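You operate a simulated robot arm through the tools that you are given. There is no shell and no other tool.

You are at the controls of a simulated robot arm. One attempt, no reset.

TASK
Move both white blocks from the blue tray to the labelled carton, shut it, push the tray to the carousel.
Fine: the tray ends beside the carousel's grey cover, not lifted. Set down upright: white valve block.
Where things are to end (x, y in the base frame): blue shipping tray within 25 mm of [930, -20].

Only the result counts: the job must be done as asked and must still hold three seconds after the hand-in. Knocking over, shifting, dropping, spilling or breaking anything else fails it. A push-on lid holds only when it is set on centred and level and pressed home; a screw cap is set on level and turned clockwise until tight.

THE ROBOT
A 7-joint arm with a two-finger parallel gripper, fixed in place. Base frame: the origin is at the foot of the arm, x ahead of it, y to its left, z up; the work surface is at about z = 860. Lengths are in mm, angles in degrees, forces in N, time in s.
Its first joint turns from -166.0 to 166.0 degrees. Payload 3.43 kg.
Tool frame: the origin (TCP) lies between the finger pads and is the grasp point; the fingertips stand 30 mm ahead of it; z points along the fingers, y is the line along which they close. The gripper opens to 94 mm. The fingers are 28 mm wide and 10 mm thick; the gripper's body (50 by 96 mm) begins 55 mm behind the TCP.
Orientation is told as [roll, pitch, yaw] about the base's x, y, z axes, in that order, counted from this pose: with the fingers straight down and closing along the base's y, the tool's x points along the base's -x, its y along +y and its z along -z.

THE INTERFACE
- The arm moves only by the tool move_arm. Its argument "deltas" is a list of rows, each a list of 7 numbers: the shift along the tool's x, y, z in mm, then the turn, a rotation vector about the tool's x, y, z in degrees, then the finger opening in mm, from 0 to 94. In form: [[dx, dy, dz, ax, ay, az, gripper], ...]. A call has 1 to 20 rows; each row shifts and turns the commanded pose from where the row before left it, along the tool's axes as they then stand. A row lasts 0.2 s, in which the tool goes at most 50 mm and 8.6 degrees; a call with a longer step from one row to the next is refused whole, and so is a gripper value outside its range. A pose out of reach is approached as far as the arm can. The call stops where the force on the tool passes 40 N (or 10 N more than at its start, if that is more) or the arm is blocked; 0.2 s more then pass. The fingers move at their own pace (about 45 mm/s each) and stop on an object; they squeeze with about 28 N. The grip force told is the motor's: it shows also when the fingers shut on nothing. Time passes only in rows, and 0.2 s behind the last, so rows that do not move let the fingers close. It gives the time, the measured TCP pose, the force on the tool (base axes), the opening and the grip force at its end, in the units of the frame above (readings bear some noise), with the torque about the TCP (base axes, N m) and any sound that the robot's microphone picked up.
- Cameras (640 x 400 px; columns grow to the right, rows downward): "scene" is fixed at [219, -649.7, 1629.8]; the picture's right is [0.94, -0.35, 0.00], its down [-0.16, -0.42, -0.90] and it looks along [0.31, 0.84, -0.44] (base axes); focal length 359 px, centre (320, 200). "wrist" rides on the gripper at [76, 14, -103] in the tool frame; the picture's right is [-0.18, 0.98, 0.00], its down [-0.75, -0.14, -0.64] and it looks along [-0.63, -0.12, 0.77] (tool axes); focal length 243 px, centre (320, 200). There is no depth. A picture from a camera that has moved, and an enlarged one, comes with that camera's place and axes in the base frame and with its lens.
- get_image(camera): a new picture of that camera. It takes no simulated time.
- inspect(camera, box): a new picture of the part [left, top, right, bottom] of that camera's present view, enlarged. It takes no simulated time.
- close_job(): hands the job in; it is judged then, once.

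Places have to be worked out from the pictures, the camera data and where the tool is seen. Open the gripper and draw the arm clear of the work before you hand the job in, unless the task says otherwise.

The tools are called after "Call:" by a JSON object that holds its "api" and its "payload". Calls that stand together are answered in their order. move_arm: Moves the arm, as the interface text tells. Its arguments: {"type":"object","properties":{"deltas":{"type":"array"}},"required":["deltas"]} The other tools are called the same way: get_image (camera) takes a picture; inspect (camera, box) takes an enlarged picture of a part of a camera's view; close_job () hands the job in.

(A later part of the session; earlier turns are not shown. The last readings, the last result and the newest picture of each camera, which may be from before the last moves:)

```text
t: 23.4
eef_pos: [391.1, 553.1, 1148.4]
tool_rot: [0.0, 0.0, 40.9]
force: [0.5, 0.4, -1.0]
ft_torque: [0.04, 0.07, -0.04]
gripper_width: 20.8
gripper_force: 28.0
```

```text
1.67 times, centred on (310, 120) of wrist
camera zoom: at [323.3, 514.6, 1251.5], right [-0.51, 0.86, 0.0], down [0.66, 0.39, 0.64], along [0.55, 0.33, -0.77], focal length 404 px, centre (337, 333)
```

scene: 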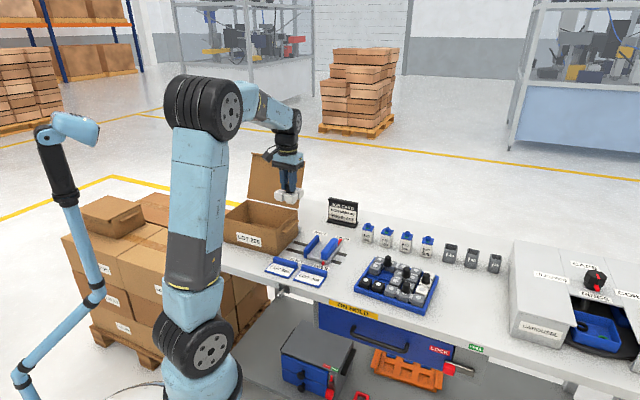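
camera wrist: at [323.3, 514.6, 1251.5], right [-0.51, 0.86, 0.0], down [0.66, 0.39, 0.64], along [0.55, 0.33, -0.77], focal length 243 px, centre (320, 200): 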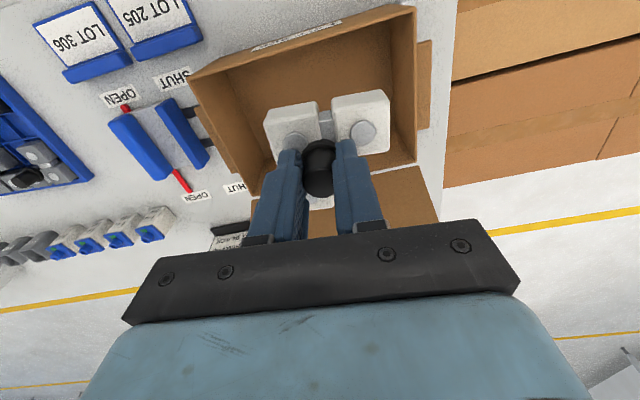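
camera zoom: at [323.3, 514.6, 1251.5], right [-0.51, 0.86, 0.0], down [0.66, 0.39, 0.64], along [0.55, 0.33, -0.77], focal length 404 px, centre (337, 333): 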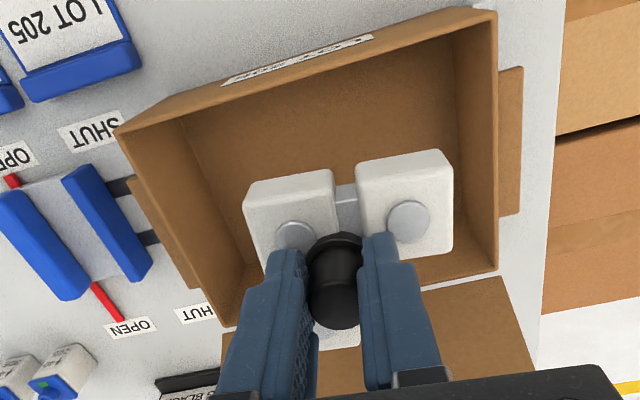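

Carton rim measured: centre ≈ (431,565), about 241×167 mm, turned -44.5°. I align the yaw to 45.5° and go over the left half of the carton, target knob point ≈ (389,600).

Call:
{"api": "move_arm", "payload": {"deltas": [[0, 0, 0, 0, 0, -4.5, 0], [-11, 12, 0, 0, 0, 0, 0], [-11, 13, 0, 0, 0, 0, 0], [-10.8, 12, 0, 0, 0, 0, 0], [0, 0, 30, 0, 0, 0, 0], [0, 0, 30, 0, 0, 0, 0], [0, 0, 20, 0, 0, 0, 0]]}}

Call:
{"api": "get_image", "payload": {"camera": "wrist"}}

Call:
{"api": "inspect", "payload": {"camera": "scene", "box": [210, 130, 330, 260]}}

```text
t: 25.0
eef_pos: [392.3, 598.8, 1071.4]
tool_rot: [0.0, 0.0, 45.5]
force: [-1.1, -0.3, -1.4]
ft_torque: [0.02, 0.04, -0.01]
gripper_width: 20.5
gripper_force: 28.2
```

```text
taken
camera wrist: at [325.8, 556.5, 1173.3], right [-0.57, 0.82, 0.0], down [0.63, 0.44, 0.64], along [0.53, 0.37, -0.77], focal length 243 px, centre (320, 200)
```

wrist: 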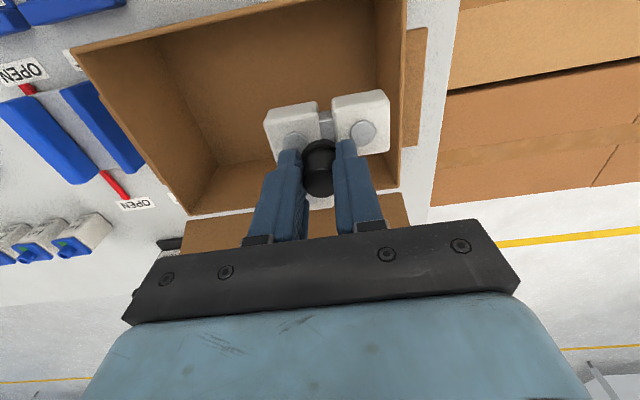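

```text
3.08 times, centred on (270, 195) of scene
camera zoom: at [219.0, -649.7, 1629.8], right [0.94, -0.35, 0.0], down [-0.16, -0.42, -0.9], along [0.31, 0.84, -0.44], focal length 1105 px, centre (474, 215)
```

zoom: 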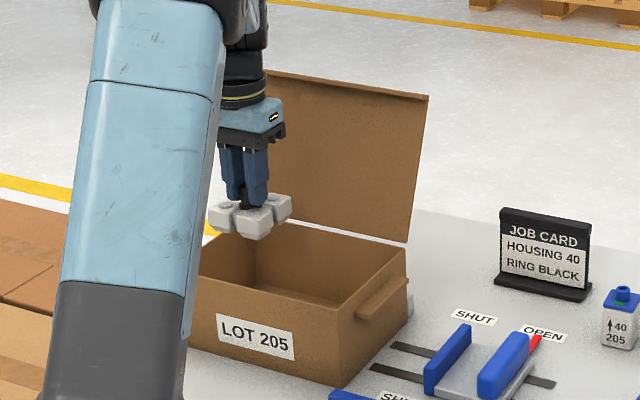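

The block lines up with the carton's left half with about 14 mm to spare. I lower into the carton to TCP z≈960.

Call:
{"api": "move_arm", "payload": {"deltas": [[0, 0, 20, 0, 0, 0, 0], [0, 0, 20, 0, 0, 0, 0], [0, 0, 20, 0, 0, 0, 0], [0, 0, 20, 0, 0, 0, 0], [0, 0, 15, 0, 0, 0, 0], [0, 0, 15, 0, 0, 0, 0], [0, 0, 0, 0, 0, 0, 0]]}}

Call:
{"api": "get_image", "payload": {"camera": "wrist"}}

Call:
{"api": "inspect", "payload": {"camera": "scene", "box": [210, 150, 330, 260]}}

```text
t: 26.6
eef_pos: [389.6, 601.4, 960.1]
tool_rot: [0.0, 0.0, 45.4]
force: [0.9, 0.2, -0.8]
ft_torque: [-0.02, -0.01, 0.01]
gripper_width: 20.6
gripper_force: 27.3
```

```text
taken
camera wrist: at [325.1, 558.2, 1064.3], right [-0.57, 0.82, 0.0], down [0.63, 0.44, 0.64], along [0.53, 0.37, -0.77], focal length 243 px, centre (320, 200)
```

wrist: 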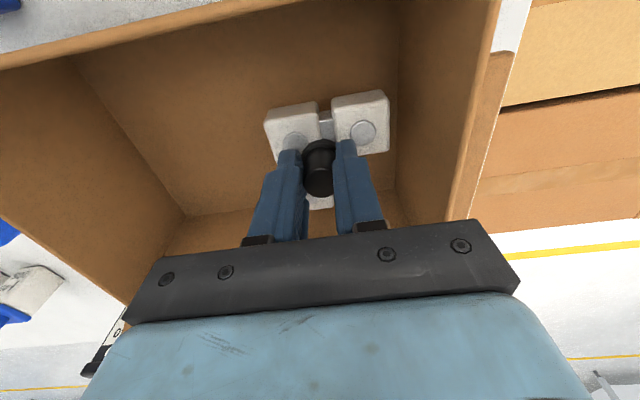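

```text
3.64 times, centred on (270, 205) of scene
camera zoom: at [219.0, -649.7, 1629.8], right [0.94, -0.35, 0.0], down [-0.16, -0.42, -0.9], along [0.31, 0.84, -0.44], focal length 1306 px, centre (502, 182)
```

zoom: 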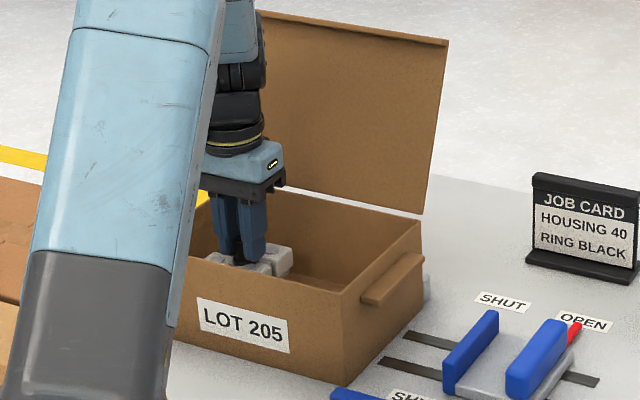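

Call:
{"api": "move_arm", "payload": {"deltas": [[0, 0, 6, 0, 0, 0, 0], [0, 0, 6, 0, 0, 0, 0], [0, 0, 6, 0, 0, 0, 0], [0, 0, 3, 0, 0, 0, 0], [0, 0, 0, 0, 0, 0, 0]]}}

Call:
{"api": "inspect", "payload": {"camera": "scene", "box": [240, 180, 310, 240]}}

```text
t: 27.8
eef_pos: [388.6, 600.8, 938.4]
tool_rot: [0.1, 0.0, 45.5]
force: [-0.5, 0.2, -0.5]
ft_torque: [-0.01, 0.01, 0.02]
gripper_width: 20.8
gripper_force: 27.9
```

```text
6.67 times, centred on (275, 210) of scene
camera zoom: at [219.0, -649.7, 1629.8], right [0.94, -0.35, 0.0], down [-0.16, -0.42, -0.9], along [0.31, 0.84, -0.44], focal length 2394 px, centre (620, 133)
```

zoom: 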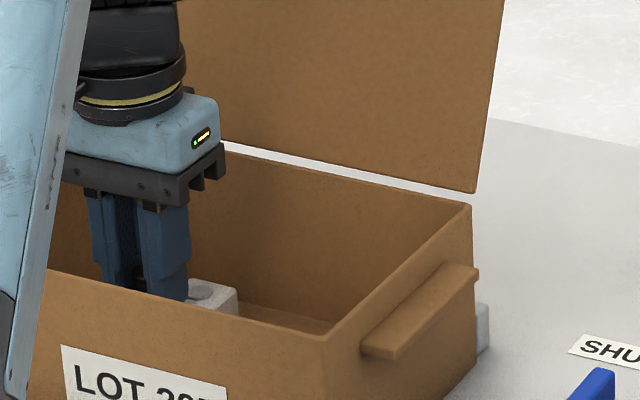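

Call:
{"api": "move_arm", "payload": {"deltas": [[0, 0, 2, 0, 0, 0, 0], [0, 0, 2, 0, 0, 0, 0], [0, 0, 0, 0, 0, 0, 0]]}}

```text
t: 28.6
eef_pos: [388.2, 598.3, 934.0]
tool_rot: [-0.1, 0.0, 45.6]
force: [0.2, 0.0, -1.3]
ft_torque: [0.03, 0.0, 0.0]
gripper_width: 20.8
gripper_force: 28.1
```

No contact yet at TCP z≈935; I keep lowering by 1-2 mm.

Call:
{"api": "move_arm", "payload": {"deltas": [[0, 0, 1.5, 0, 0, 0, 0], [0, 0, 1.5, 0, 0, 0, 0], [0, 0, 0, 0, 0, 0, 0]]}}

```text
t: 29.4
eef_pos: [389.3, 598.8, 932.6]
tool_rot: [0.0, 0.0, 45.6]
force: [-0.5, -1.1, 3.7]
ft_torque: [-0.11, -0.01, 0.0]
gripper_width: 20.9
gripper_force: 27.8
```

Force rose to +3.7 N: the block is on the carton floor. I open the fingers to 45 mm and look.

Call:
{"api": "move_arm", "payload": {"deltas": [[0, 0, 0, 0, 0, 0, 30], [0, 0, 0, 0, 0, 0, 45], [0, 0, 0, 0, 0, 0, 45], [0, 0, 0, 0, 0, 0, 45]]}}

Call:
{"api": "get_image", "payload": {"camera": "wrist"}}

```text
t: 30.4
eef_pos: [389.6, 600.0, 932.2]
tool_rot: [0.0, 0.1, 45.5]
force: [0.1, -0.3, 0.8]
ft_torque: [-0.01, 0.01, 0.03]
gripper_width: 45.0
gripper_force: 0.1
```

```text
taken
camera wrist: at [325.1, 557.2, 1035.4], right [-0.57, 0.82, 0.0], down [0.63, 0.44, 0.64], along [0.53, 0.37, -0.77], focal length 243 px, centre (320, 200)
```

wrist: 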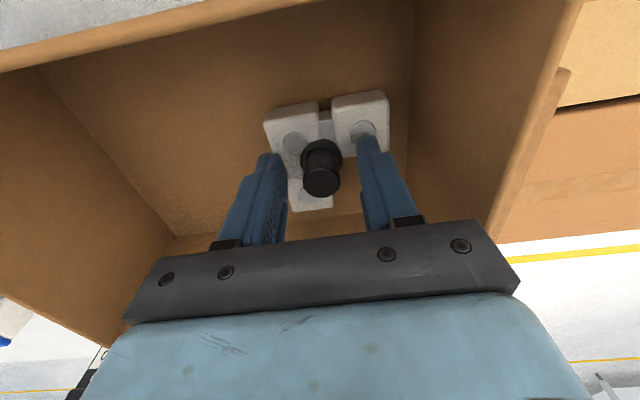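

The L-block stands upright in the carton. I raise straight out and head back to the tray for the white bar.

Call:
{"api": "move_arm", "payload": {"deltas": [[0, 0, -10, 0, 0, 0, 45], [0, 0, -30, 0, 0, 0, 45], [0, 0, -40, 0, 0, 0, 45], [0, 0, -45, 0, 0, 0, 45], [0, 0, -45, 0, 0, 0, 45], [0, 0, -48, 0, 0, 0, 45], [0, -20, 0, 0, 0, 0, 50], [3, -40, 0, 0, 0, 0, 50], [3, -45, 0, 0, 0, 0, 50], [3, -45, 0, 0, 0, 0, 50], [3, -45, 0, 0, 0, 0, 50], [3, -45, 0, 0, 0, 0, 50], [3, -45, 0, 0, 0, 0, 50], [3, -45, 0, 0, 0, 0, 50], [3, -45, 0, 0, 0, 0, 50], [3, -45, 0, 0, 0, 0, 50], [3, -45, 0, 0, 0, 0, 50], [3, -45, 0, 0, 0, 0, 50], [3, -45, 0, 0, 0, 0, 50]]}}

Call:
{"api": "inspect", "payload": {"camera": "scene", "box": [210, 150, 330, 260]}}

Call:
{"api": "get_image", "payload": {"camera": "wrist"}}

```text
t: 34.4
eef_pos: [760.5, 184.2, 1150.7]
tool_rot: [0.1, 0.0, 45.6]
force: [-1.1, 1.0, 0.5]
ft_torque: [-0.05, 0.03, -0.02]
gripper_width: 50.0
gripper_force: 0.0
```

```text
3.64 times, centred on (270, 205) of scene
camera zoom: at [219.0, -649.7, 1629.8], right [0.94, -0.35, 0.0], down [-0.16, -0.42, -0.9], along [0.31, 0.84, -0.44], focal length 1306 px, centre (502, 182)
```

zoom: 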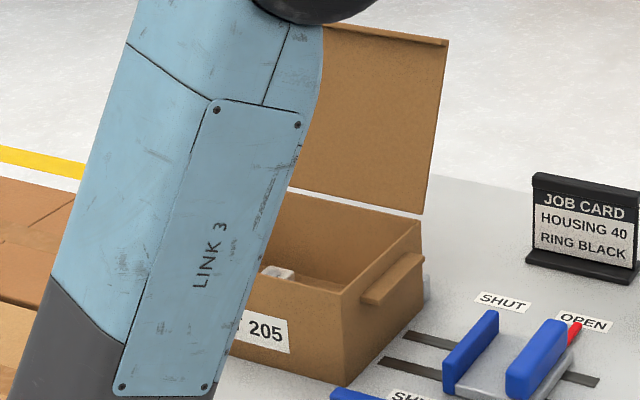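

```text
taken
camera wrist: at [695.1, 141.6, 1253.9], right [-0.57, 0.82, 0.0], down [0.63, 0.44, 0.64], along [0.53, 0.37, -0.77], focal length 243 px, centre (320, 200)
```

wrist: 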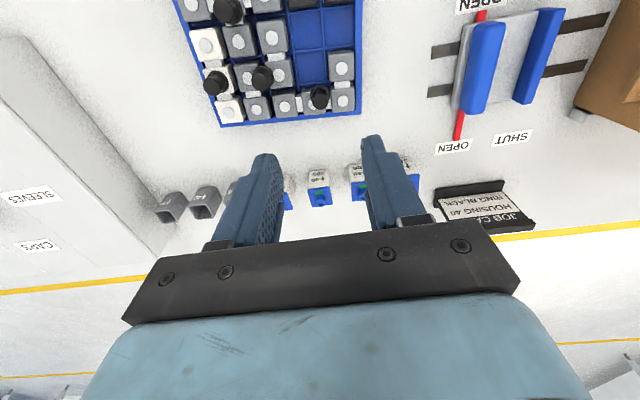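

Call:
{"api": "inspect", "payload": {"camera": "wrist", "box": [0, 0, 380, 240]}}

```text
1.67 times, centred on (190, 120) of wrist
camera zoom: at [695.1, 141.6, 1253.9], right [-0.57, 0.82, 0.0], down [0.63, 0.44, 0.64], along [0.53, 0.37, -0.77], focal length 404 px, centre (537, 333)
```

zoom: 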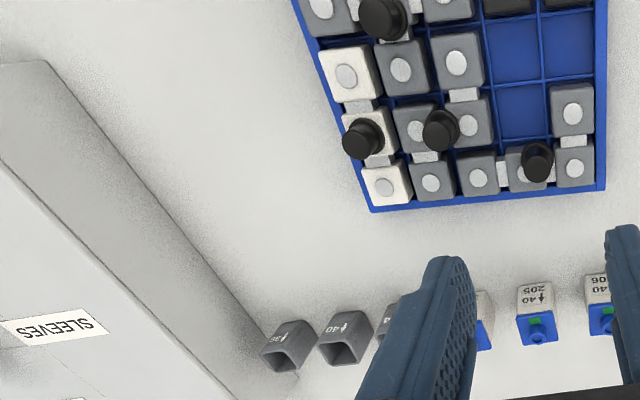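

I get a good view: carousel cover wall lies along the 45° line with s=(x−y)/√2≈792, tray centre ≈ (772,129). The bar's knob is at about (840,78); I align the yaw to 40.5°, go over it and descend to z≈1000.

Call:
{"api": "move_arm", "payload": {"deltas": [[0, 0, 0, 0, 0, 5, 50], [2.1, -33.5, 10, 0, 0, 0, 50], [2.1, -33.5, 20, 0, 0, 0, 50], [2.2, -33.5, 30, 0, 0, 0, 50], [2.2, -33.5, 30, 0, 0, 0, 50], [0, 0, 30, 0, 0, 0, 50], [0, 0, 30, 0, 0, 0, 50], [0, 0, 0, 0, 0, 0, 50]]}}

Call:
{"api": "get_image", "payload": {"camera": "wrist"}}

Call:
{"api": "inspect", "payload": {"camera": "wrist", "box": [240, 30, 400, 200]}}

```text
t: 36.2
eef_pos: [836.1, 76.2, 1000.3]
tool_rot: [0.0, 0.0, 40.5]
force: [0.3, 0.7, 0.6]
ft_torque: [0.0, -0.02, 0.0]
gripper_width: 49.9
gripper_force: 0.1
```

```text
taken
camera wrist: at [768.9, 38.3, 1103.0], right [-0.5, 0.87, 0.0], down [0.66, 0.38, 0.64], along [0.56, 0.32, -0.77], focal length 243 px, centre (320, 200)
```

wrist: 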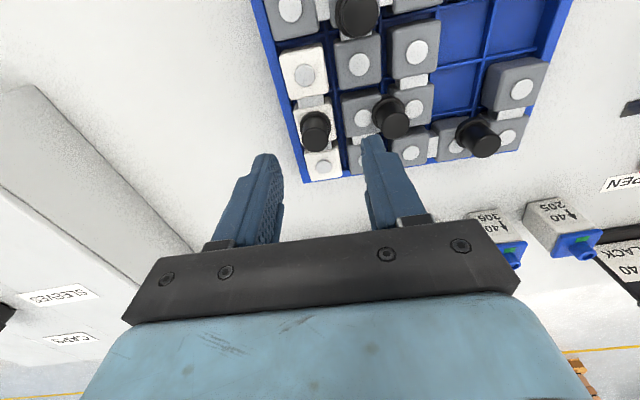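

```text
2.35 times, centred on (320, 115) of wrist
camera zoom: at [768.9, 38.3, 1103.0], right [-0.5, 0.87, 0.0], down [0.66, 0.38, 0.64], along [0.56, 0.32, -0.77], focal length 571 px, centre (320, 400)
```

zoom: 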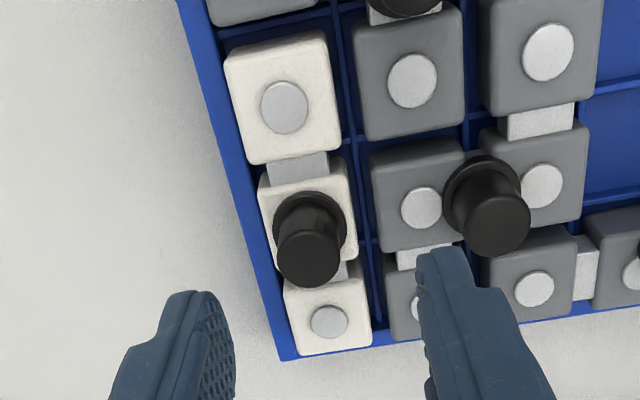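

The knob is about 5.5 mm forward (-x) and 5 mm to -y of the TCP. I correct and descend to z≈960 for another check.

Call:
{"api": "move_arm", "payload": {"deltas": [[-5.5, -5, 0, 0, 0, 0, 50], [0, 0, 15, 0, 0, 0, 50], [0, 0, 15, 0, 0, 0, 50], [0, 0, 10, 0, 0, 0, 50], [0, 0, 0, 0, 0, 0, 50]]}}

Call:
{"api": "inspect", "payload": {"camera": "wrist", "box": [240, 60, 400, 220]}}

Call:
{"api": "inspect", "payload": {"camera": "scene", "box": [400, 250, 450, 290]}}

```text
t: 37.4
eef_pos: [846.4, 77.1, 960.9]
tool_rot: [0.0, 0.0, 40.5]
force: [-0.2, 0.2, 0.6]
ft_torque: [-0.02, -0.01, 0.03]
gripper_width: 50.2
gripper_force: 0.0
```

```text
2.50 times, centred on (320, 140) of wrist
camera zoom: at [778.4, 39.6, 1063.9], right [-0.5, 0.87, 0.0], down [0.66, 0.38, 0.64], along [0.56, 0.32, -0.77], focal length 606 px, centre (320, 350)
```

zoom: 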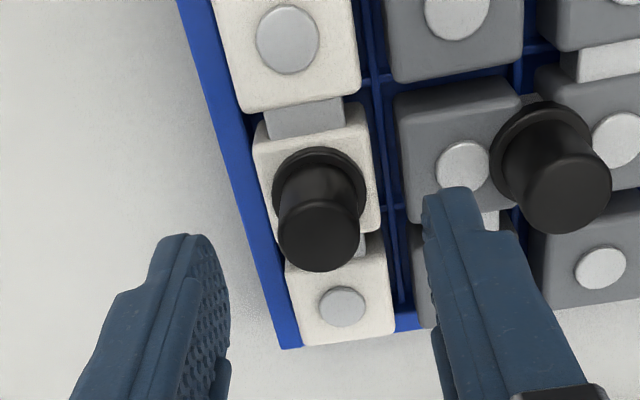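

```text
10.00 times, centred on (425, 270) of scene
camera zoom: at [219.0, -649.7, 1629.8], right [0.94, -0.35, 0.0], down [-0.16, -0.42, -0.9], along [0.31, 0.84, -0.44], focal length 3592 px, centre (-730, -500)
```

zoom: 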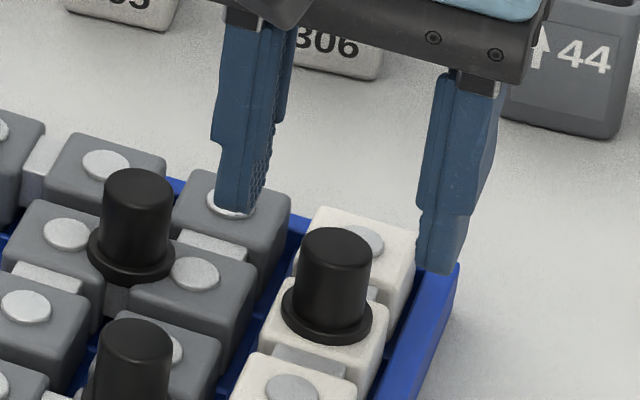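

Call:
{"api": "inspect", "payload": {"camera": "wrist", "box": [290, 90, 350, 140]}}

```text
8.00 times, centred on (320, 115) of wrist
camera zoom: at [778.4, 39.6, 1063.9], right [-0.5, 0.87, 0.0], down [0.66, 0.38, 0.64], along [0.56, 0.32, -0.77], focal length 1941 px, centre (320, 880)
```

zoom: 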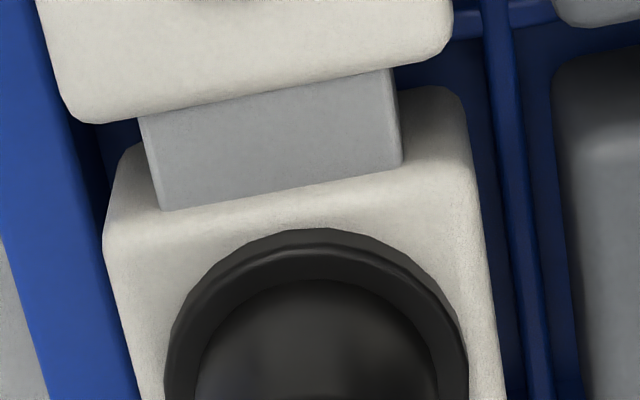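

Call:
{"api": "inspect", "payload": {"camera": "wrist", "box": [290, 125, 350, 175]}}

Call:
{"api": "inspect", "payload": {"camera": "wrist", "box": [290, 110, 350, 160]}}

```text
8.00 times, centred on (320, 150) of wrist
camera zoom: at [778.4, 39.6, 1063.9], right [-0.5, 0.87, 0.0], down [0.66, 0.38, 0.64], along [0.56, 0.32, -0.77], focal length 1941 px, centre (320, 600)
```

zoom: 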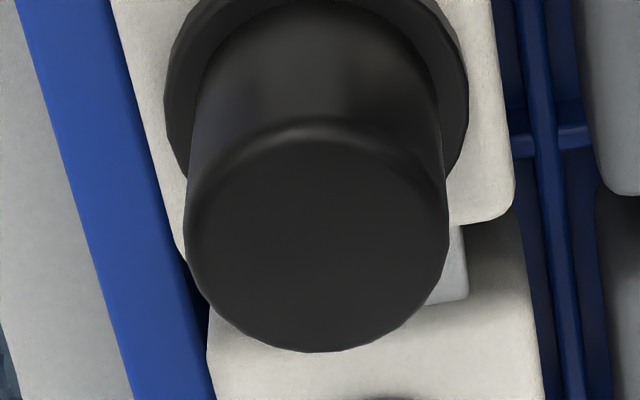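

```text
8.00 times, centred on (320, 135) of wrist
camera zoom: at [778.4, 39.6, 1063.9], right [-0.5, 0.87, 0.0], down [0.66, 0.38, 0.64], along [0.56, 0.32, -0.77], focal length 1941 px, centre (320, 720)
```

zoom: 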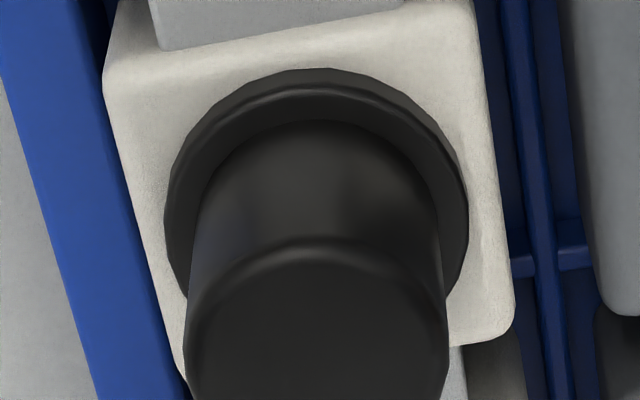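

Zoomed measurement: knob centred within ~1 mm. I descend to TCP z≈932 like for the L-block and close.

Call:
{"api": "move_arm", "payload": {"deltas": [[0.7, 0, 10, 0, 0, 0, 50], [0, 0, 8, 0, 0, 0, 50], [0, 0, 5, 0, 0, 0, 50], [0, 0, 3, 0, 0, 0, 50], [0, 0, 2, 0, 0, 0, 50], [0, 0, 0, 0, 0, 0, 50]]}}

Call:
{"api": "inspect", "payload": {"camera": "scene", "box": [400, 250, 450, 290]}}

Call:
{"api": "inspect", "payload": {"camera": "wrist", "box": [240, 80, 400, 220]}}

```text
t: 38.8
eef_pos: [845.4, 78.3, 932.1]
tool_rot: [0.1, 0.0, 40.5]
force: [0.5, -0.7, 0.0]
ft_torque: [-0.04, -0.01, 0.01]
gripper_width: 49.9
gripper_force: 0.1
```

```text
10.00 times, centred on (425, 270) of scene
camera zoom: at [219.0, -649.7, 1629.8], right [0.94, -0.35, 0.0], down [-0.16, -0.42, -0.9], along [0.31, 0.84, -0.44], focal length 3592 px, centre (-730, -500)
```

zoom: 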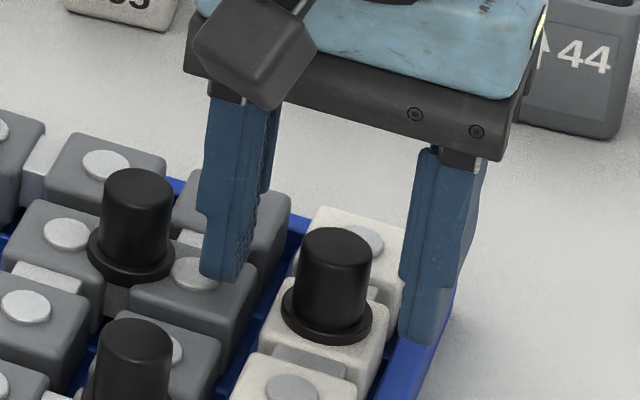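

```text
2.86 times, centred on (320, 150) of wrist
camera zoom: at [777.8, 41.1, 1035.9], right [-0.5, 0.87, 0.0], down [0.67, 0.38, 0.64], along [0.56, 0.32, -0.77], focal length 693 px, centre (320, 343)
```

zoom: 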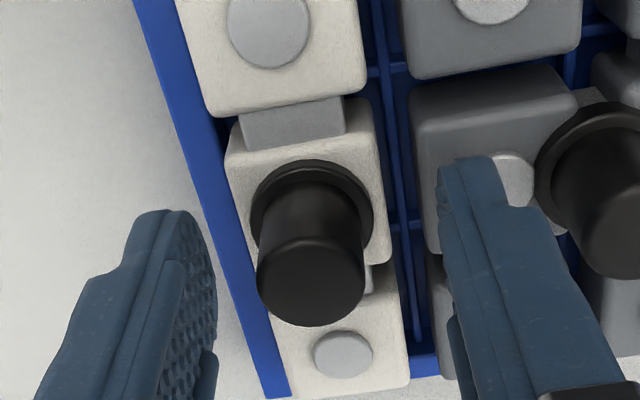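

Call:
{"api": "move_arm", "payload": {"deltas": [[0, -1.5, 0, 0, 0, 0, 50], [0, 0, 0, 0, 0, 0, 30], [0, 0, 0, 0, 0, 0, 0], [0, 0, 0, 0, 0, 0, 0], [0, 0, 0, 0, 0, 0, 0], [0, 0, 0, 0, 0, 0, 0]]}}

Call:
{"api": "inspect", "payload": {"camera": "scene", "box": [400, 250, 450, 290]}}

Call:
{"api": "inspect", "payload": {"camera": "wrist", "box": [240, 80, 400, 220]}}

```text
t: 40.2
eef_pos: [847.7, 77.1, 933.3]
tool_rot: [-0.1, 0.0, 40.6]
force: [0.0, 0.8, 2.3]
ft_torque: [0.04, 0.01, 0.02]
gripper_width: 20.7
gripper_force: 28.0
```

```text
10.00 times, centred on (425, 270) of scene
camera zoom: at [219.0, -649.7, 1629.8], right [0.94, -0.35, 0.0], down [-0.16, -0.42, -0.9], along [0.31, 0.84, -0.44], focal length 3592 px, centre (-730, -500)
```

zoom: 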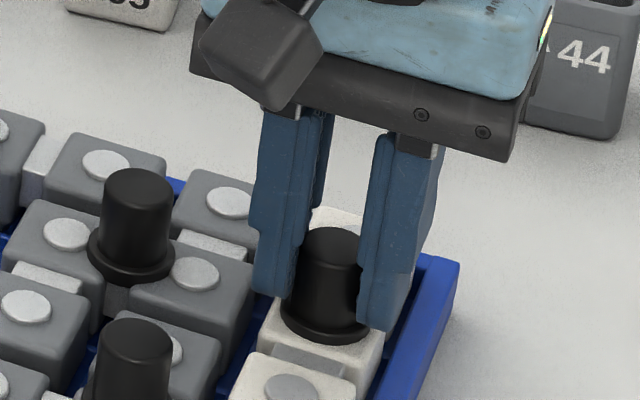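

```text
2.86 times, centred on (320, 150) of wrist
camera zoom: at [779.0, 39.7, 1036.2], right [-0.5, 0.87, 0.0], down [0.66, 0.38, 0.64], along [0.56, 0.32, -0.77], focal length 693 px, centre (320, 343)
```

zoom: 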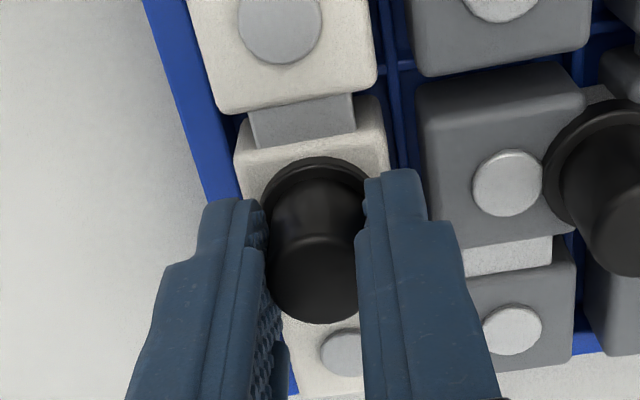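

Gripped at 20.7 mm. I lift slowly with small steps.

Call:
{"api": "move_arm", "payload": {"deltas": [[0, 0, -2, 0, 0, 0, 0], [0, 0, -2, 0, 0, 0, 0], [0, 0, -2, 0, 0, 0, 0], [0, 0, 0, 0, 0, 0, 0]]}}

Call:
{"api": "inspect", "payload": {"camera": "scene", "box": [400, 250, 450, 290]}}

```text
t: 41.2
eef_pos: [848.1, 76.3, 938.1]
tool_rot: [0.0, 0.1, 40.5]
force: [-0.2, 0.8, -1.8]
ft_torque: [-0.01, -0.05, 0.02]
gripper_width: 20.8
gripper_force: 27.7
```

```text
10.00 times, centred on (425, 270) of scene
camera zoom: at [219.0, -649.7, 1629.8], right [0.94, -0.35, 0.0], down [-0.16, -0.42, -0.9], along [0.31, 0.84, -0.44], focal length 3592 px, centre (-730, -500)
```

zoom: 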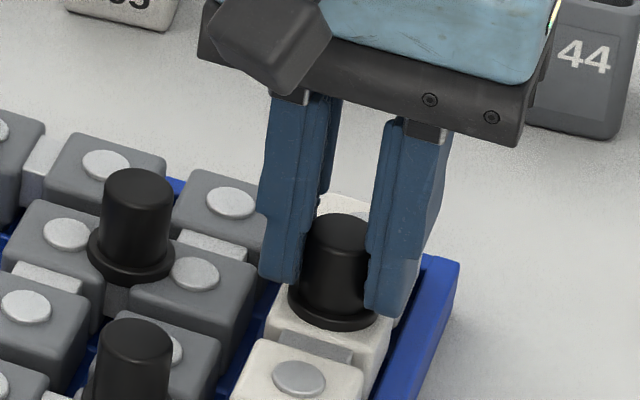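

The bar is rising freely with no side load. I continue the lift to z≈1000.

Call:
{"api": "move_arm", "payload": {"deltas": [[0, 0, -3, 0, 0, 0, 0], [0, 0, -4, 0, 0, 0, 0], [0, 0, -5, 0, 0, 0, 0], [0, 0, -8, 0, 0, 0, 0], [0, 0, -10, 0, 0, 0, 0], [0, 0, -15, 0, 0, 0, 0], [0, 0, -17, 0, 0, 0, 0], [0, 0, 0, 0, 0, 0, 0]]}}

Call:
{"api": "inspect", "payload": {"camera": "scene", "box": [340, 200, 470, 320]}}

Call:
{"api": "get_image", "payload": {"camera": "wrist"}}

```text
t: 43.0
eef_pos: [851.9, 76.8, 1000.7]
tool_rot: [0.1, 0.0, 40.5]
force: [-0.5, 0.8, -1.1]
ft_torque: [0.05, -0.03, -0.01]
gripper_width: 20.9
gripper_force: 27.3
```

```text
3.33 times, centred on (405, 260) of scene
camera zoom: at [219.0, -649.7, 1629.8], right [0.94, -0.35, 0.0], down [-0.16, -0.42, -0.9], along [0.31, 0.84, -0.44], focal length 1197 px, centre (37, 0)
```

zoom: 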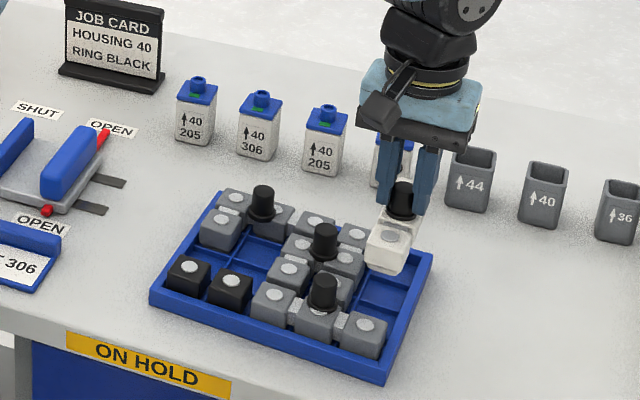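

```text
taken
camera wrist: at [782.6, 40.2, 1104.8], right [-0.5, 0.87, 0.0], down [0.66, 0.38, 0.64], along [0.56, 0.32, -0.77], focal length 243 px, centre (320, 200)
```

wrist: 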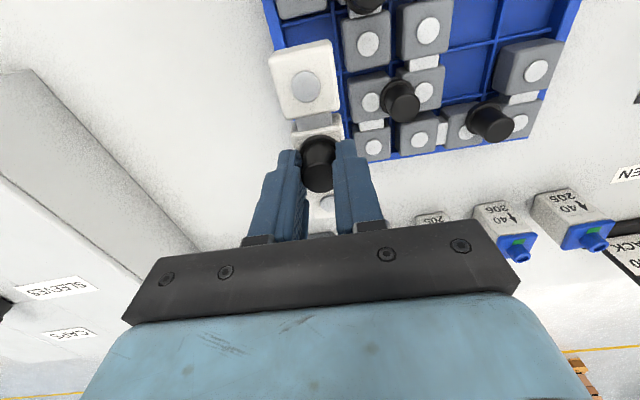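

The bar is clear and level. I raise to z≈1150, turn to 45.5°, and carry it to above the right half of the carton (≈ (467,530)).

Call:
{"api": "move_arm", "payload": {"deltas": [[0, 0, -20, 0, 0, 0, 0], [0, 0, -30, 0, 0, 0, 0], [0, 0, -35, 0, 0, 0, 0], [0, 0, -35, 0, 0, 0, 0], [0, 0, -30, 0, 0, -5, 0], [-4, 20, 0, 0, 0, 0, 0], [-4, 40, 0, 0, 0, 0, 0], [-4, 45, 0, 0, 0, 0, 0], [-4, 45, 0, 0, 0, 0, 0], [-4, 45, 0, 0, 0, 0, 0], [-4, 45, 0, 0, 0, 0, 0], [-4, 45, 0, 0, 0, 0, 0], [-4, 45, 0, 0, 0, 0, 0], [-4, 45, 0, 0, 0, 0, 0], [-4, 45, 0, 0, 0, 0, 0], [-4, 45, 0, 0, 0, 0, 0], [-4, 45, 0, 0, 0, 0, 0], [-4, 45, 0, 0, 0, 0, 0], [-5, 34.7, 0, 0, 0, 0, 0]]}}

Call:
{"api": "get_image", "payload": {"camera": "wrist"}}

Call:
{"api": "inspect", "payload": {"camera": "scene", "box": [210, 130, 330, 260]}}

```text
t: 47.0
eef_pos: [466.7, 530.1, 1150.2]
tool_rot: [0.0, 0.2, 45.5]
force: [0.1, 0.2, -0.8]
ft_torque: [0.05, 0.03, 0.02]
gripper_width: 20.8
gripper_force: 28.3
```

```text
taken
camera wrist: at [402.1, 487.4, 1253.2], right [-0.57, 0.82, 0.0], down [0.63, 0.44, 0.64], along [0.53, 0.37, -0.77], focal length 243 px, centre (320, 200)
```

wrist: 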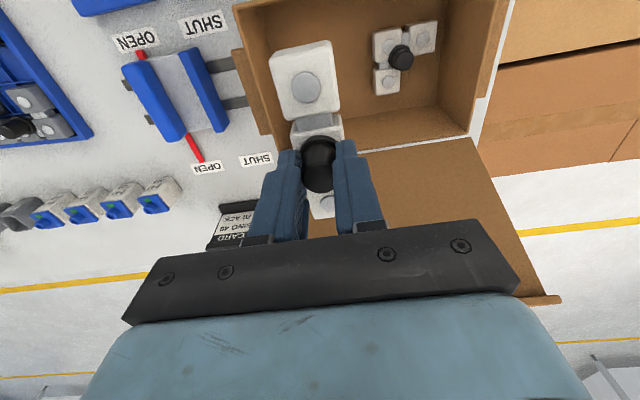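

```text
3.08 times, centred on (270, 195) of scene
camera zoom: at [219.0, -649.7, 1629.8], right [0.94, -0.35, 0.0], down [-0.16, -0.42, -0.9], along [0.31, 0.84, -0.44], focal length 1105 px, centre (474, 215)
```

zoom: 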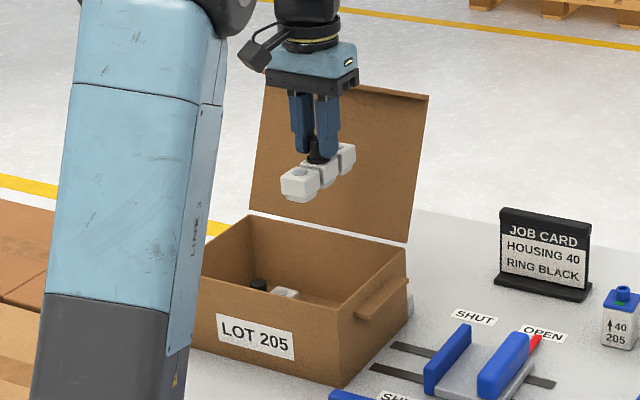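

The bar is level above the right half and the L-block is seen standing in the left half. I lower to z≈955.

Call:
{"api": "move_arm", "payload": {"deltas": [[0, 0, 25, 0, 0, 0, 0], [0, 0, 30, 0, 0, 0, 0], [0, 0, 25, 0, 0, 0, 0], [0, 0, 20, 0, 0, 0, 0], [0, 0, 0, 0, 0, 0, 0]]}}

Call:
{"api": "get_image", "payload": {"camera": "wrist"}}

Call:
{"api": "inspect", "payload": {"camera": "scene", "box": [210, 150, 330, 260]}}

```text
t: 48.2
eef_pos: [465.7, 529.6, 1051.4]
tool_rot: [0.0, 0.0, 45.5]
force: [0.2, -0.1, -1.2]
ft_torque: [-0.01, -0.01, 0.0]
gripper_width: 20.8
gripper_force: 27.7
```

```text
taken
camera wrist: at [401.0, 486.4, 1154.0], right [-0.57, 0.82, 0.0], down [0.63, 0.44, 0.64], along [0.53, 0.37, -0.77], focal length 243 px, centre (320, 200)
```

wrist: 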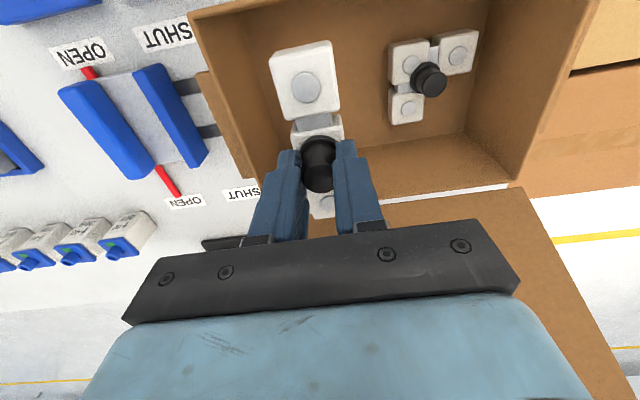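

```text
3.64 times, centred on (270, 205) of scene
camera zoom: at [219.0, -649.7, 1629.8], right [0.94, -0.35, 0.0], down [-0.16, -0.42, -0.9], along [0.31, 0.84, -0.44], focal length 1306 px, centre (502, 182)
```

zoom: 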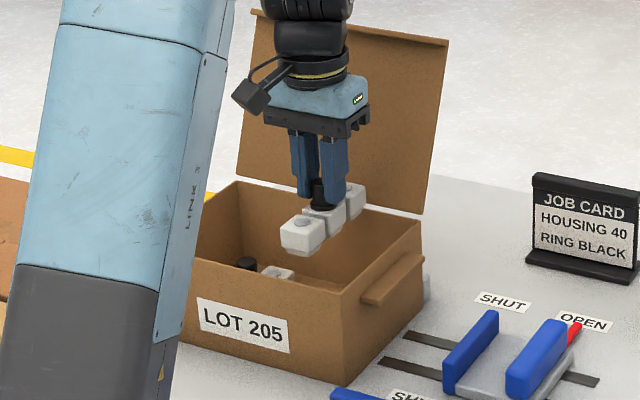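

Call:
{"api": "move_arm", "payload": {"deltas": [[0, 0, 20, 0, 0, 0, 0], [0, 0, 20, 0, 0, 0, 0], [0, 0, 20, 0, 0, 0, 0], [0, 0, 20, 0, 0, 0, 0], [0, 0, 12, 0, 0, 0, 0], [0, 0, 8, 0, 0, 0, 0], [0, 0, 5, 0, 0, 0, 0], [0, 0, 5, 0, 0, 0, 0], [0, 0, 0, 0, 0, 0, 0]]}}

Call:
{"api": "get_image", "payload": {"camera": "wrist"}}

Call:
{"api": "inspect", "payload": {"camera": "scene", "box": [230, 170, 320, 250]}}

```text
t: 50.2
eef_pos: [467.2, 530.8, 942.4]
tool_rot: [0.1, -0.2, 45.5]
force: [0.1, 0.3, -0.1]
ft_torque: [0.01, -0.04, 0.01]
gripper_width: 20.8
gripper_force: 28.0
```

```text
taken
camera wrist: at [402.4, 487.4, 1044.7], right [-0.57, 0.82, 0.0], down [0.63, 0.44, 0.64], along [0.53, 0.37, -0.77], focal length 243 px, centre (320, 200)
```

wrist: 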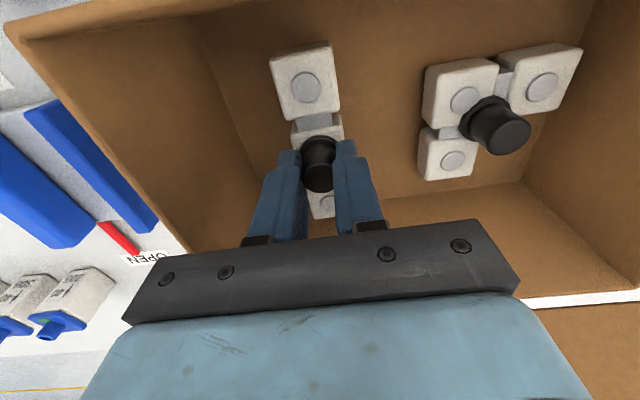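

```text
5.00 times, centred on (275, 210) of scene
camera zoom: at [219.0, -649.7, 1629.8], right [0.94, -0.35, 0.0], down [-0.16, -0.42, -0.9], along [0.31, 0.84, -0.44], focal length 1796 px, centre (545, 150)
```

zoom: 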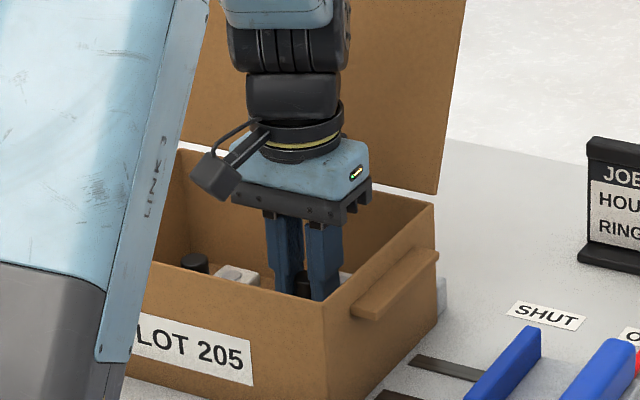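

Call:
{"api": "move_arm", "payload": {"deltas": [[0, 0, 3, 0, 0, 0, 0], [0, 0, 2, 0, 0, 0, 0], [0, 0, 1, 0, 0, 0, 0], [0, 0, 0, 0, 0, 0, 0]]}}

```text
t: 51.2
eef_pos: [468.0, 528.9, 935.1]
tool_rot: [0.0, 0.0, 45.5]
force: [-0.1, 0.2, -1.3]
ft_torque: [-0.01, -0.01, 0.02]
gripper_width: 20.9
gripper_force: 27.8
```

No contact yet at 934; another 2 mm in 1 mm steps.

Call:
{"api": "move_arm", "payload": {"deltas": [[0, 0, 1, 0, 0, 0, 0], [0, 0, 1, 0, 0, 0, 0], [0, 0, 0, 0, 0, 0, 0]]}}

```text
t: 52.0
eef_pos: [468.1, 529.4, 933.7]
tool_rot: [-0.1, 0.0, 45.4]
force: [-0.2, -0.5, -0.8]
ft_torque: [-0.02, -0.03, -0.01]
gripper_width: 20.8
gripper_force: 27.9
```

Call:
{"api": "move_arm", "payload": {"deltas": [[0, 0, 1, 0, 0, 0, 0], [0, 0, 0, 0, 0, 0, 0]]}}

```text
t: 52.6
eef_pos: [467.5, 530.1, 933.2]
tool_rot: [0.0, -0.1, 45.5]
force: [-0.8, -3.4, 15.8]
ft_torque: [-0.22, -0.06, 0.01]
gripper_width: 20.9
gripper_force: 28.2
```

Contact made (Fz +15.8 N). I ease up half a millimetre and open the fingers.

Call:
{"api": "move_arm", "payload": {"deltas": [[0, 0, -0.6, 0, 0, 0, 0], [0, 0, 0, 0, 0, 0, 30], [0, 0, 0, 0, 0, 0, 45], [0, 0, 0, 0, 0, 0, 45], [0, 0, 0, 0, 0, 0, 45]]}}

Call:
{"api": "get_image", "payload": {"camera": "wrist"}}

```text
t: 53.8
eef_pos: [467.0, 529.0, 933.1]
tool_rot: [0.0, 0.0, 45.5]
force: [0.0, -0.9, 0.8]
ft_torque: [-0.02, -0.01, 0.03]
gripper_width: 45.0
gripper_force: 0.0
```

```text
taken
camera wrist: at [403.2, 486.5, 1035.9], right [-0.57, 0.82, 0.0], down [0.63, 0.44, 0.64], along [0.53, 0.37, -0.77], focal length 243 px, centre (320, 200)
```

wrist: 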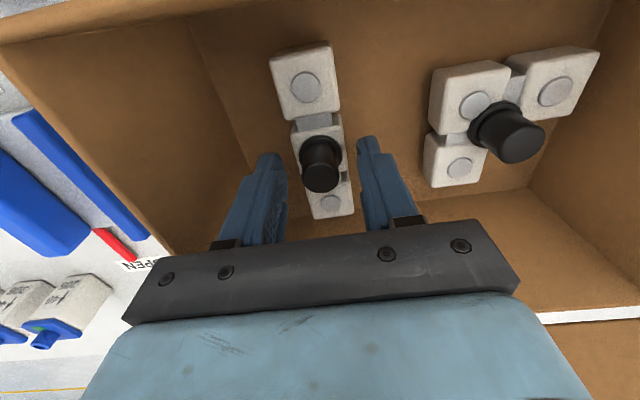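

Both white blocks stand upright in the carton. I raise out to z≈1240, close the fingers, and check the lid geometry before going behind it.

Call:
{"api": "move_arm", "payload": {"deltas": [[0, 0, -10, 0, 0, 0, 45], [0, 0, -30, 0, 0, 0, 45], [0, 0, -45, 0, 0, 0, 45], [0, 0, -45, 0, 0, 0, 45], [0, 0, -45, 0, 0, 0, 20], [0, 0, -45, 0, 0, 0, 0], [0, 0, -45, 0, 0, 0, 0], [0, 0, -42, 0, 0, 0, 0]]}}

Call:
{"api": "get_image", "payload": {"camera": "wrist"}}

Call:
{"api": "get_image", "payload": {"camera": "scene"}}

Call:
{"api": "inspect", "payload": {"camera": "scene", "box": [210, 130, 330, 260]}}

```text
t: 55.6
eef_pos: [468.1, 534.1, 1238.9]
tool_rot: [0.0, 0.1, 45.5]
force: [-0.2, 0.2, -0.5]
ft_torque: [0.01, 0.04, 0.0]
gripper_width: 0.0
gripper_force: 27.7
```

```text
taken
camera wrist: at [403.4, 490.3, 1342.4], right [-0.57, 0.82, 0.0], down [0.63, 0.44, 0.64], along [0.53, 0.37, -0.77], focal length 243 px, centre (320, 200)
```

wrist: 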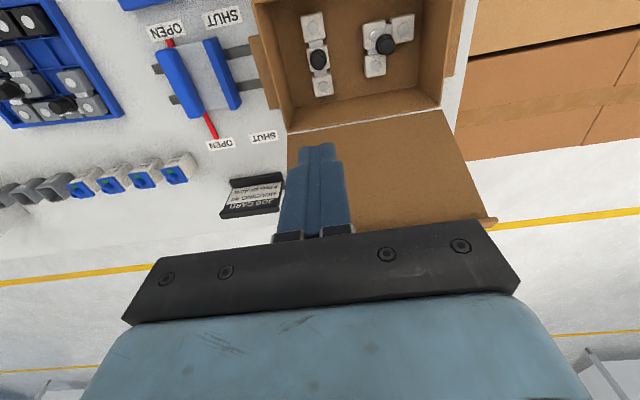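

```text
taken
```

scene: 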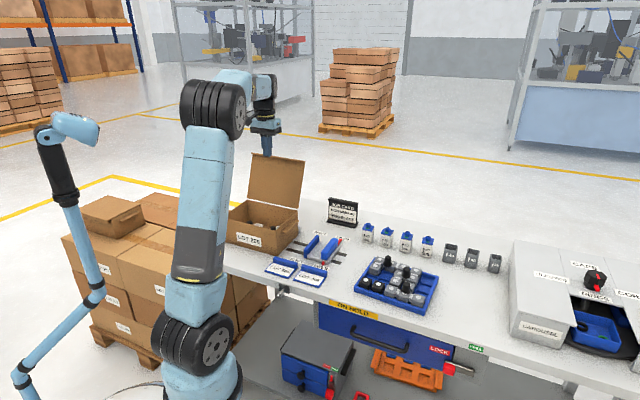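

```text
3.08 times, centred on (270, 195) of scene
camera zoom: at [219.0, -649.7, 1629.8], right [0.94, -0.35, 0.0], down [-0.16, -0.42, -0.9], along [0.31, 0.84, -0.44], focal length 1105 px, centre (474, 215)
```

zoom: 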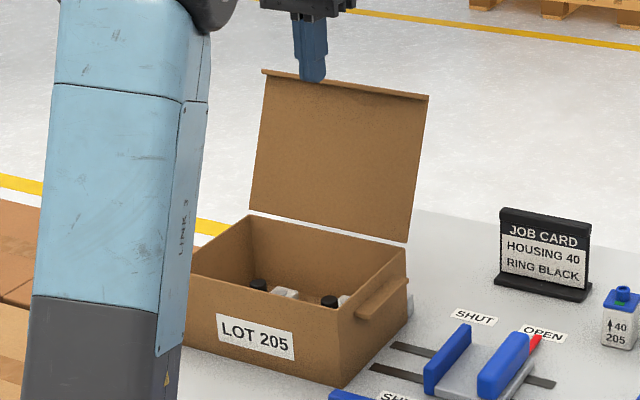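

Lid top edge is at about z≈1145, leaning back ~70 mm behind the hinge. I cross over it at z≈1240 to a point ~45 mm behind its top edge.

Call:
{"api": "move_arm", "payload": {"deltas": [[-20, 5, 0, 0, 0, 0, 0], [-40, 10, 0, 0, 0, 0, 0], [-40, 10, 0, 0, 0, 0, 0], [-40, 10, 0, 0, 0, 0, 0], [-40, 10, 0, 0, 0, 0, 0], [-20, 5, 0, 0, 0, 0, 0], [0, 0, 0, 0, 0, 0, 0]]}}

Call:
{"api": "get_image", "payload": {"camera": "wrist"}}

Call:
{"api": "inspect", "payload": {"camera": "scene", "box": [210, 50, 350, 260]}}

```text
t: 57.2
eef_pos: [571.6, 709.4, 1237.3]
tool_rot: [0.0, 0.1, 45.5]
force: [1.0, -0.1, 0.7]
ft_torque: [0.01, 0.05, -0.05]
gripper_width: 0.0
gripper_force: 28.0
```

```text
taken
camera wrist: at [506.3, 666.5, 1341.0], right [-0.57, 0.82, 0.0], down [0.63, 0.44, 0.64], along [0.53, 0.37, -0.77], focal length 243 px, centre (320, 200)
```

wrist: 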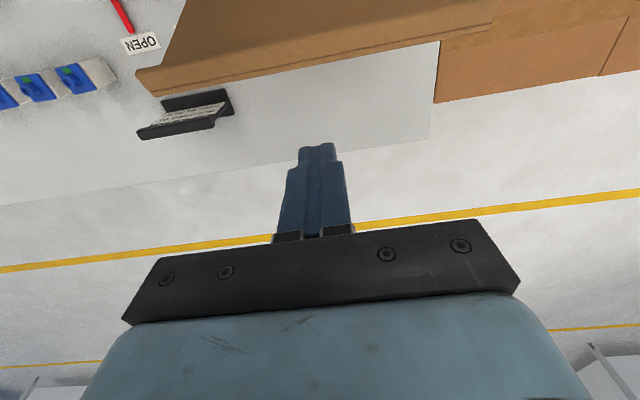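

```text
1.90 times, centred on (280, 155) of scene
camera zoom: at [219.0, -649.7, 1629.8], right [0.94, -0.35, 0.0], down [-0.16, -0.42, -0.9], along [0.31, 0.84, -0.44], focal length 684 px, centre (396, 286)
```

zoom: 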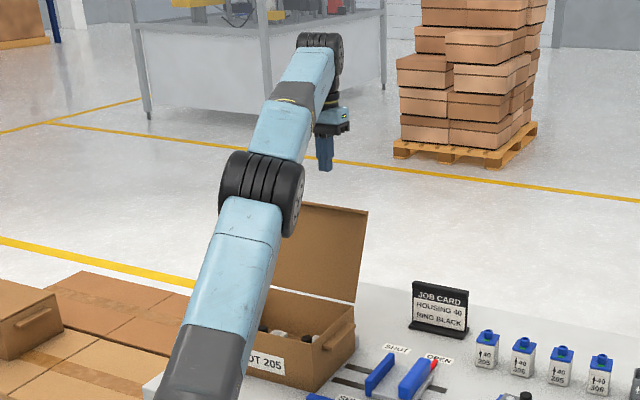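

I am behind the lid (finger front ~30 mm behind its edge). I descend to z≈1125 behind it.

Call:
{"api": "move_arm", "payload": {"deltas": [[0, 0, 25, 0, 0, 0, 0], [0, 0, 30, 0, 0, 0, 0], [0, 0, 30, 0, 0, 0, 0], [0, 0, 28, 0, 0, 0, 0], [0, 0, 0, 0, 0, 0, 0]]}}

Call:
{"api": "get_image", "payload": {"camera": "wrist"}}

Call:
{"api": "inspect", "payload": {"camera": "scene", "box": [210, 80, 350, 260]}}

```text
t: 58.4
eef_pos: [573.3, 704.8, 1124.1]
tool_rot: [0.0, -0.1, 45.5]
force: [0.2, 0.0, 0.6]
ft_torque: [-0.02, 0.01, -0.01]
gripper_width: 0.2
gripper_force: 28.1
```

```text
taken
camera wrist: at [508.8, 662.2, 1227.9], right [-0.57, 0.82, 0.0], down [0.63, 0.44, 0.64], along [0.53, 0.37, -0.77], focal length 243 px, centre (320, 200)
```

wrist: 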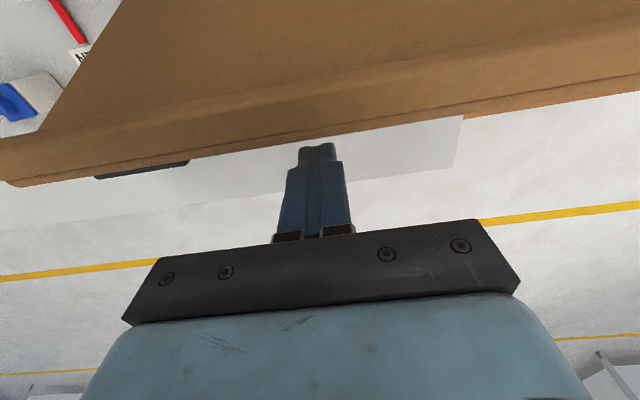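

```text
2.22 times, centred on (280, 170) of scene
camera zoom: at [219.0, -649.7, 1629.8], right [0.94, -0.35, 0.0], down [-0.16, -0.42, -0.9], along [0.31, 0.84, -0.44], focal length 798 px, centre (409, 267)
```

zoom: 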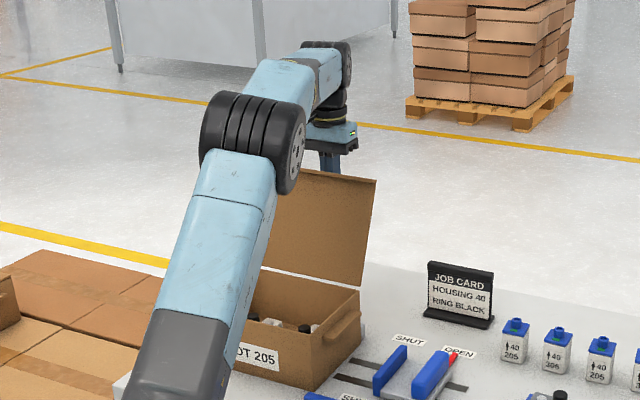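

I start pushing the lid forward (tool +x) in small steps.

Call:
{"api": "move_arm", "payload": {"deltas": [[10, 0, 0, 0, 0, 0, 0], [10, 0, 0, 0, 0, 0, 0], [10, 0, 0, 0, 0, 0, 0], [10, 0, 0, 0, 0, 0, 0], [10, 0, 0, 0, 0, 0, 0], [10, 0, 0, 0, 0, 0, 0]]}}

Call:
{"api": "get_image", "payload": {"camera": "wrist"}}

Call:
{"api": "inspect", "payload": {"camera": "scene", "box": [210, 80, 350, 260]}}

```text
t: 59.8
eef_pos: [531.5, 666.1, 1126.9]
tool_rot: [0.0, 0.0, 45.6]
force: [0.2, 0.4, -0.3]
ft_torque: [-0.02, 0.04, -0.01]
gripper_width: 0.3
gripper_force: 27.6
```

```text
taken
camera wrist: at [466.4, 622.6, 1229.5], right [-0.57, 0.82, 0.0], down [0.63, 0.44, 0.64], along [0.53, 0.37, -0.77], focal length 243 px, centre (320, 200)
```

wrist: 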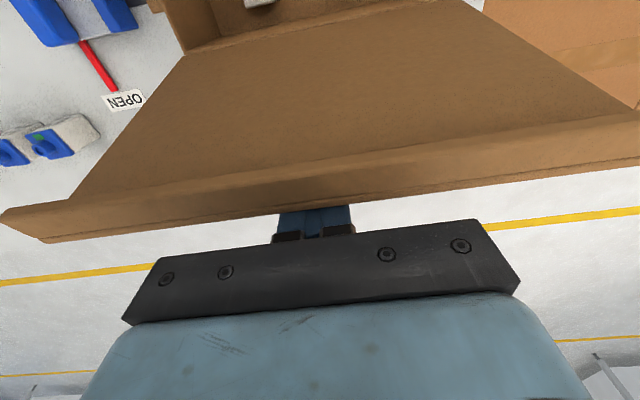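

```text
2.22 times, centred on (280, 170) of scene
camera zoom: at [219.0, -649.7, 1629.8], right [0.94, -0.35, 0.0], down [-0.16, -0.42, -0.9], along [0.31, 0.84, -0.44], focal length 798 px, centre (409, 267)
```

zoom: 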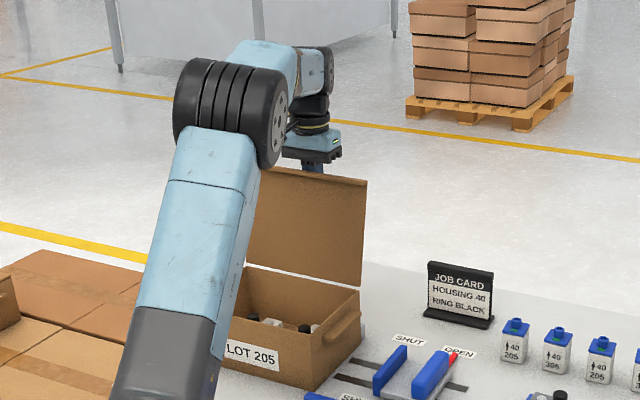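

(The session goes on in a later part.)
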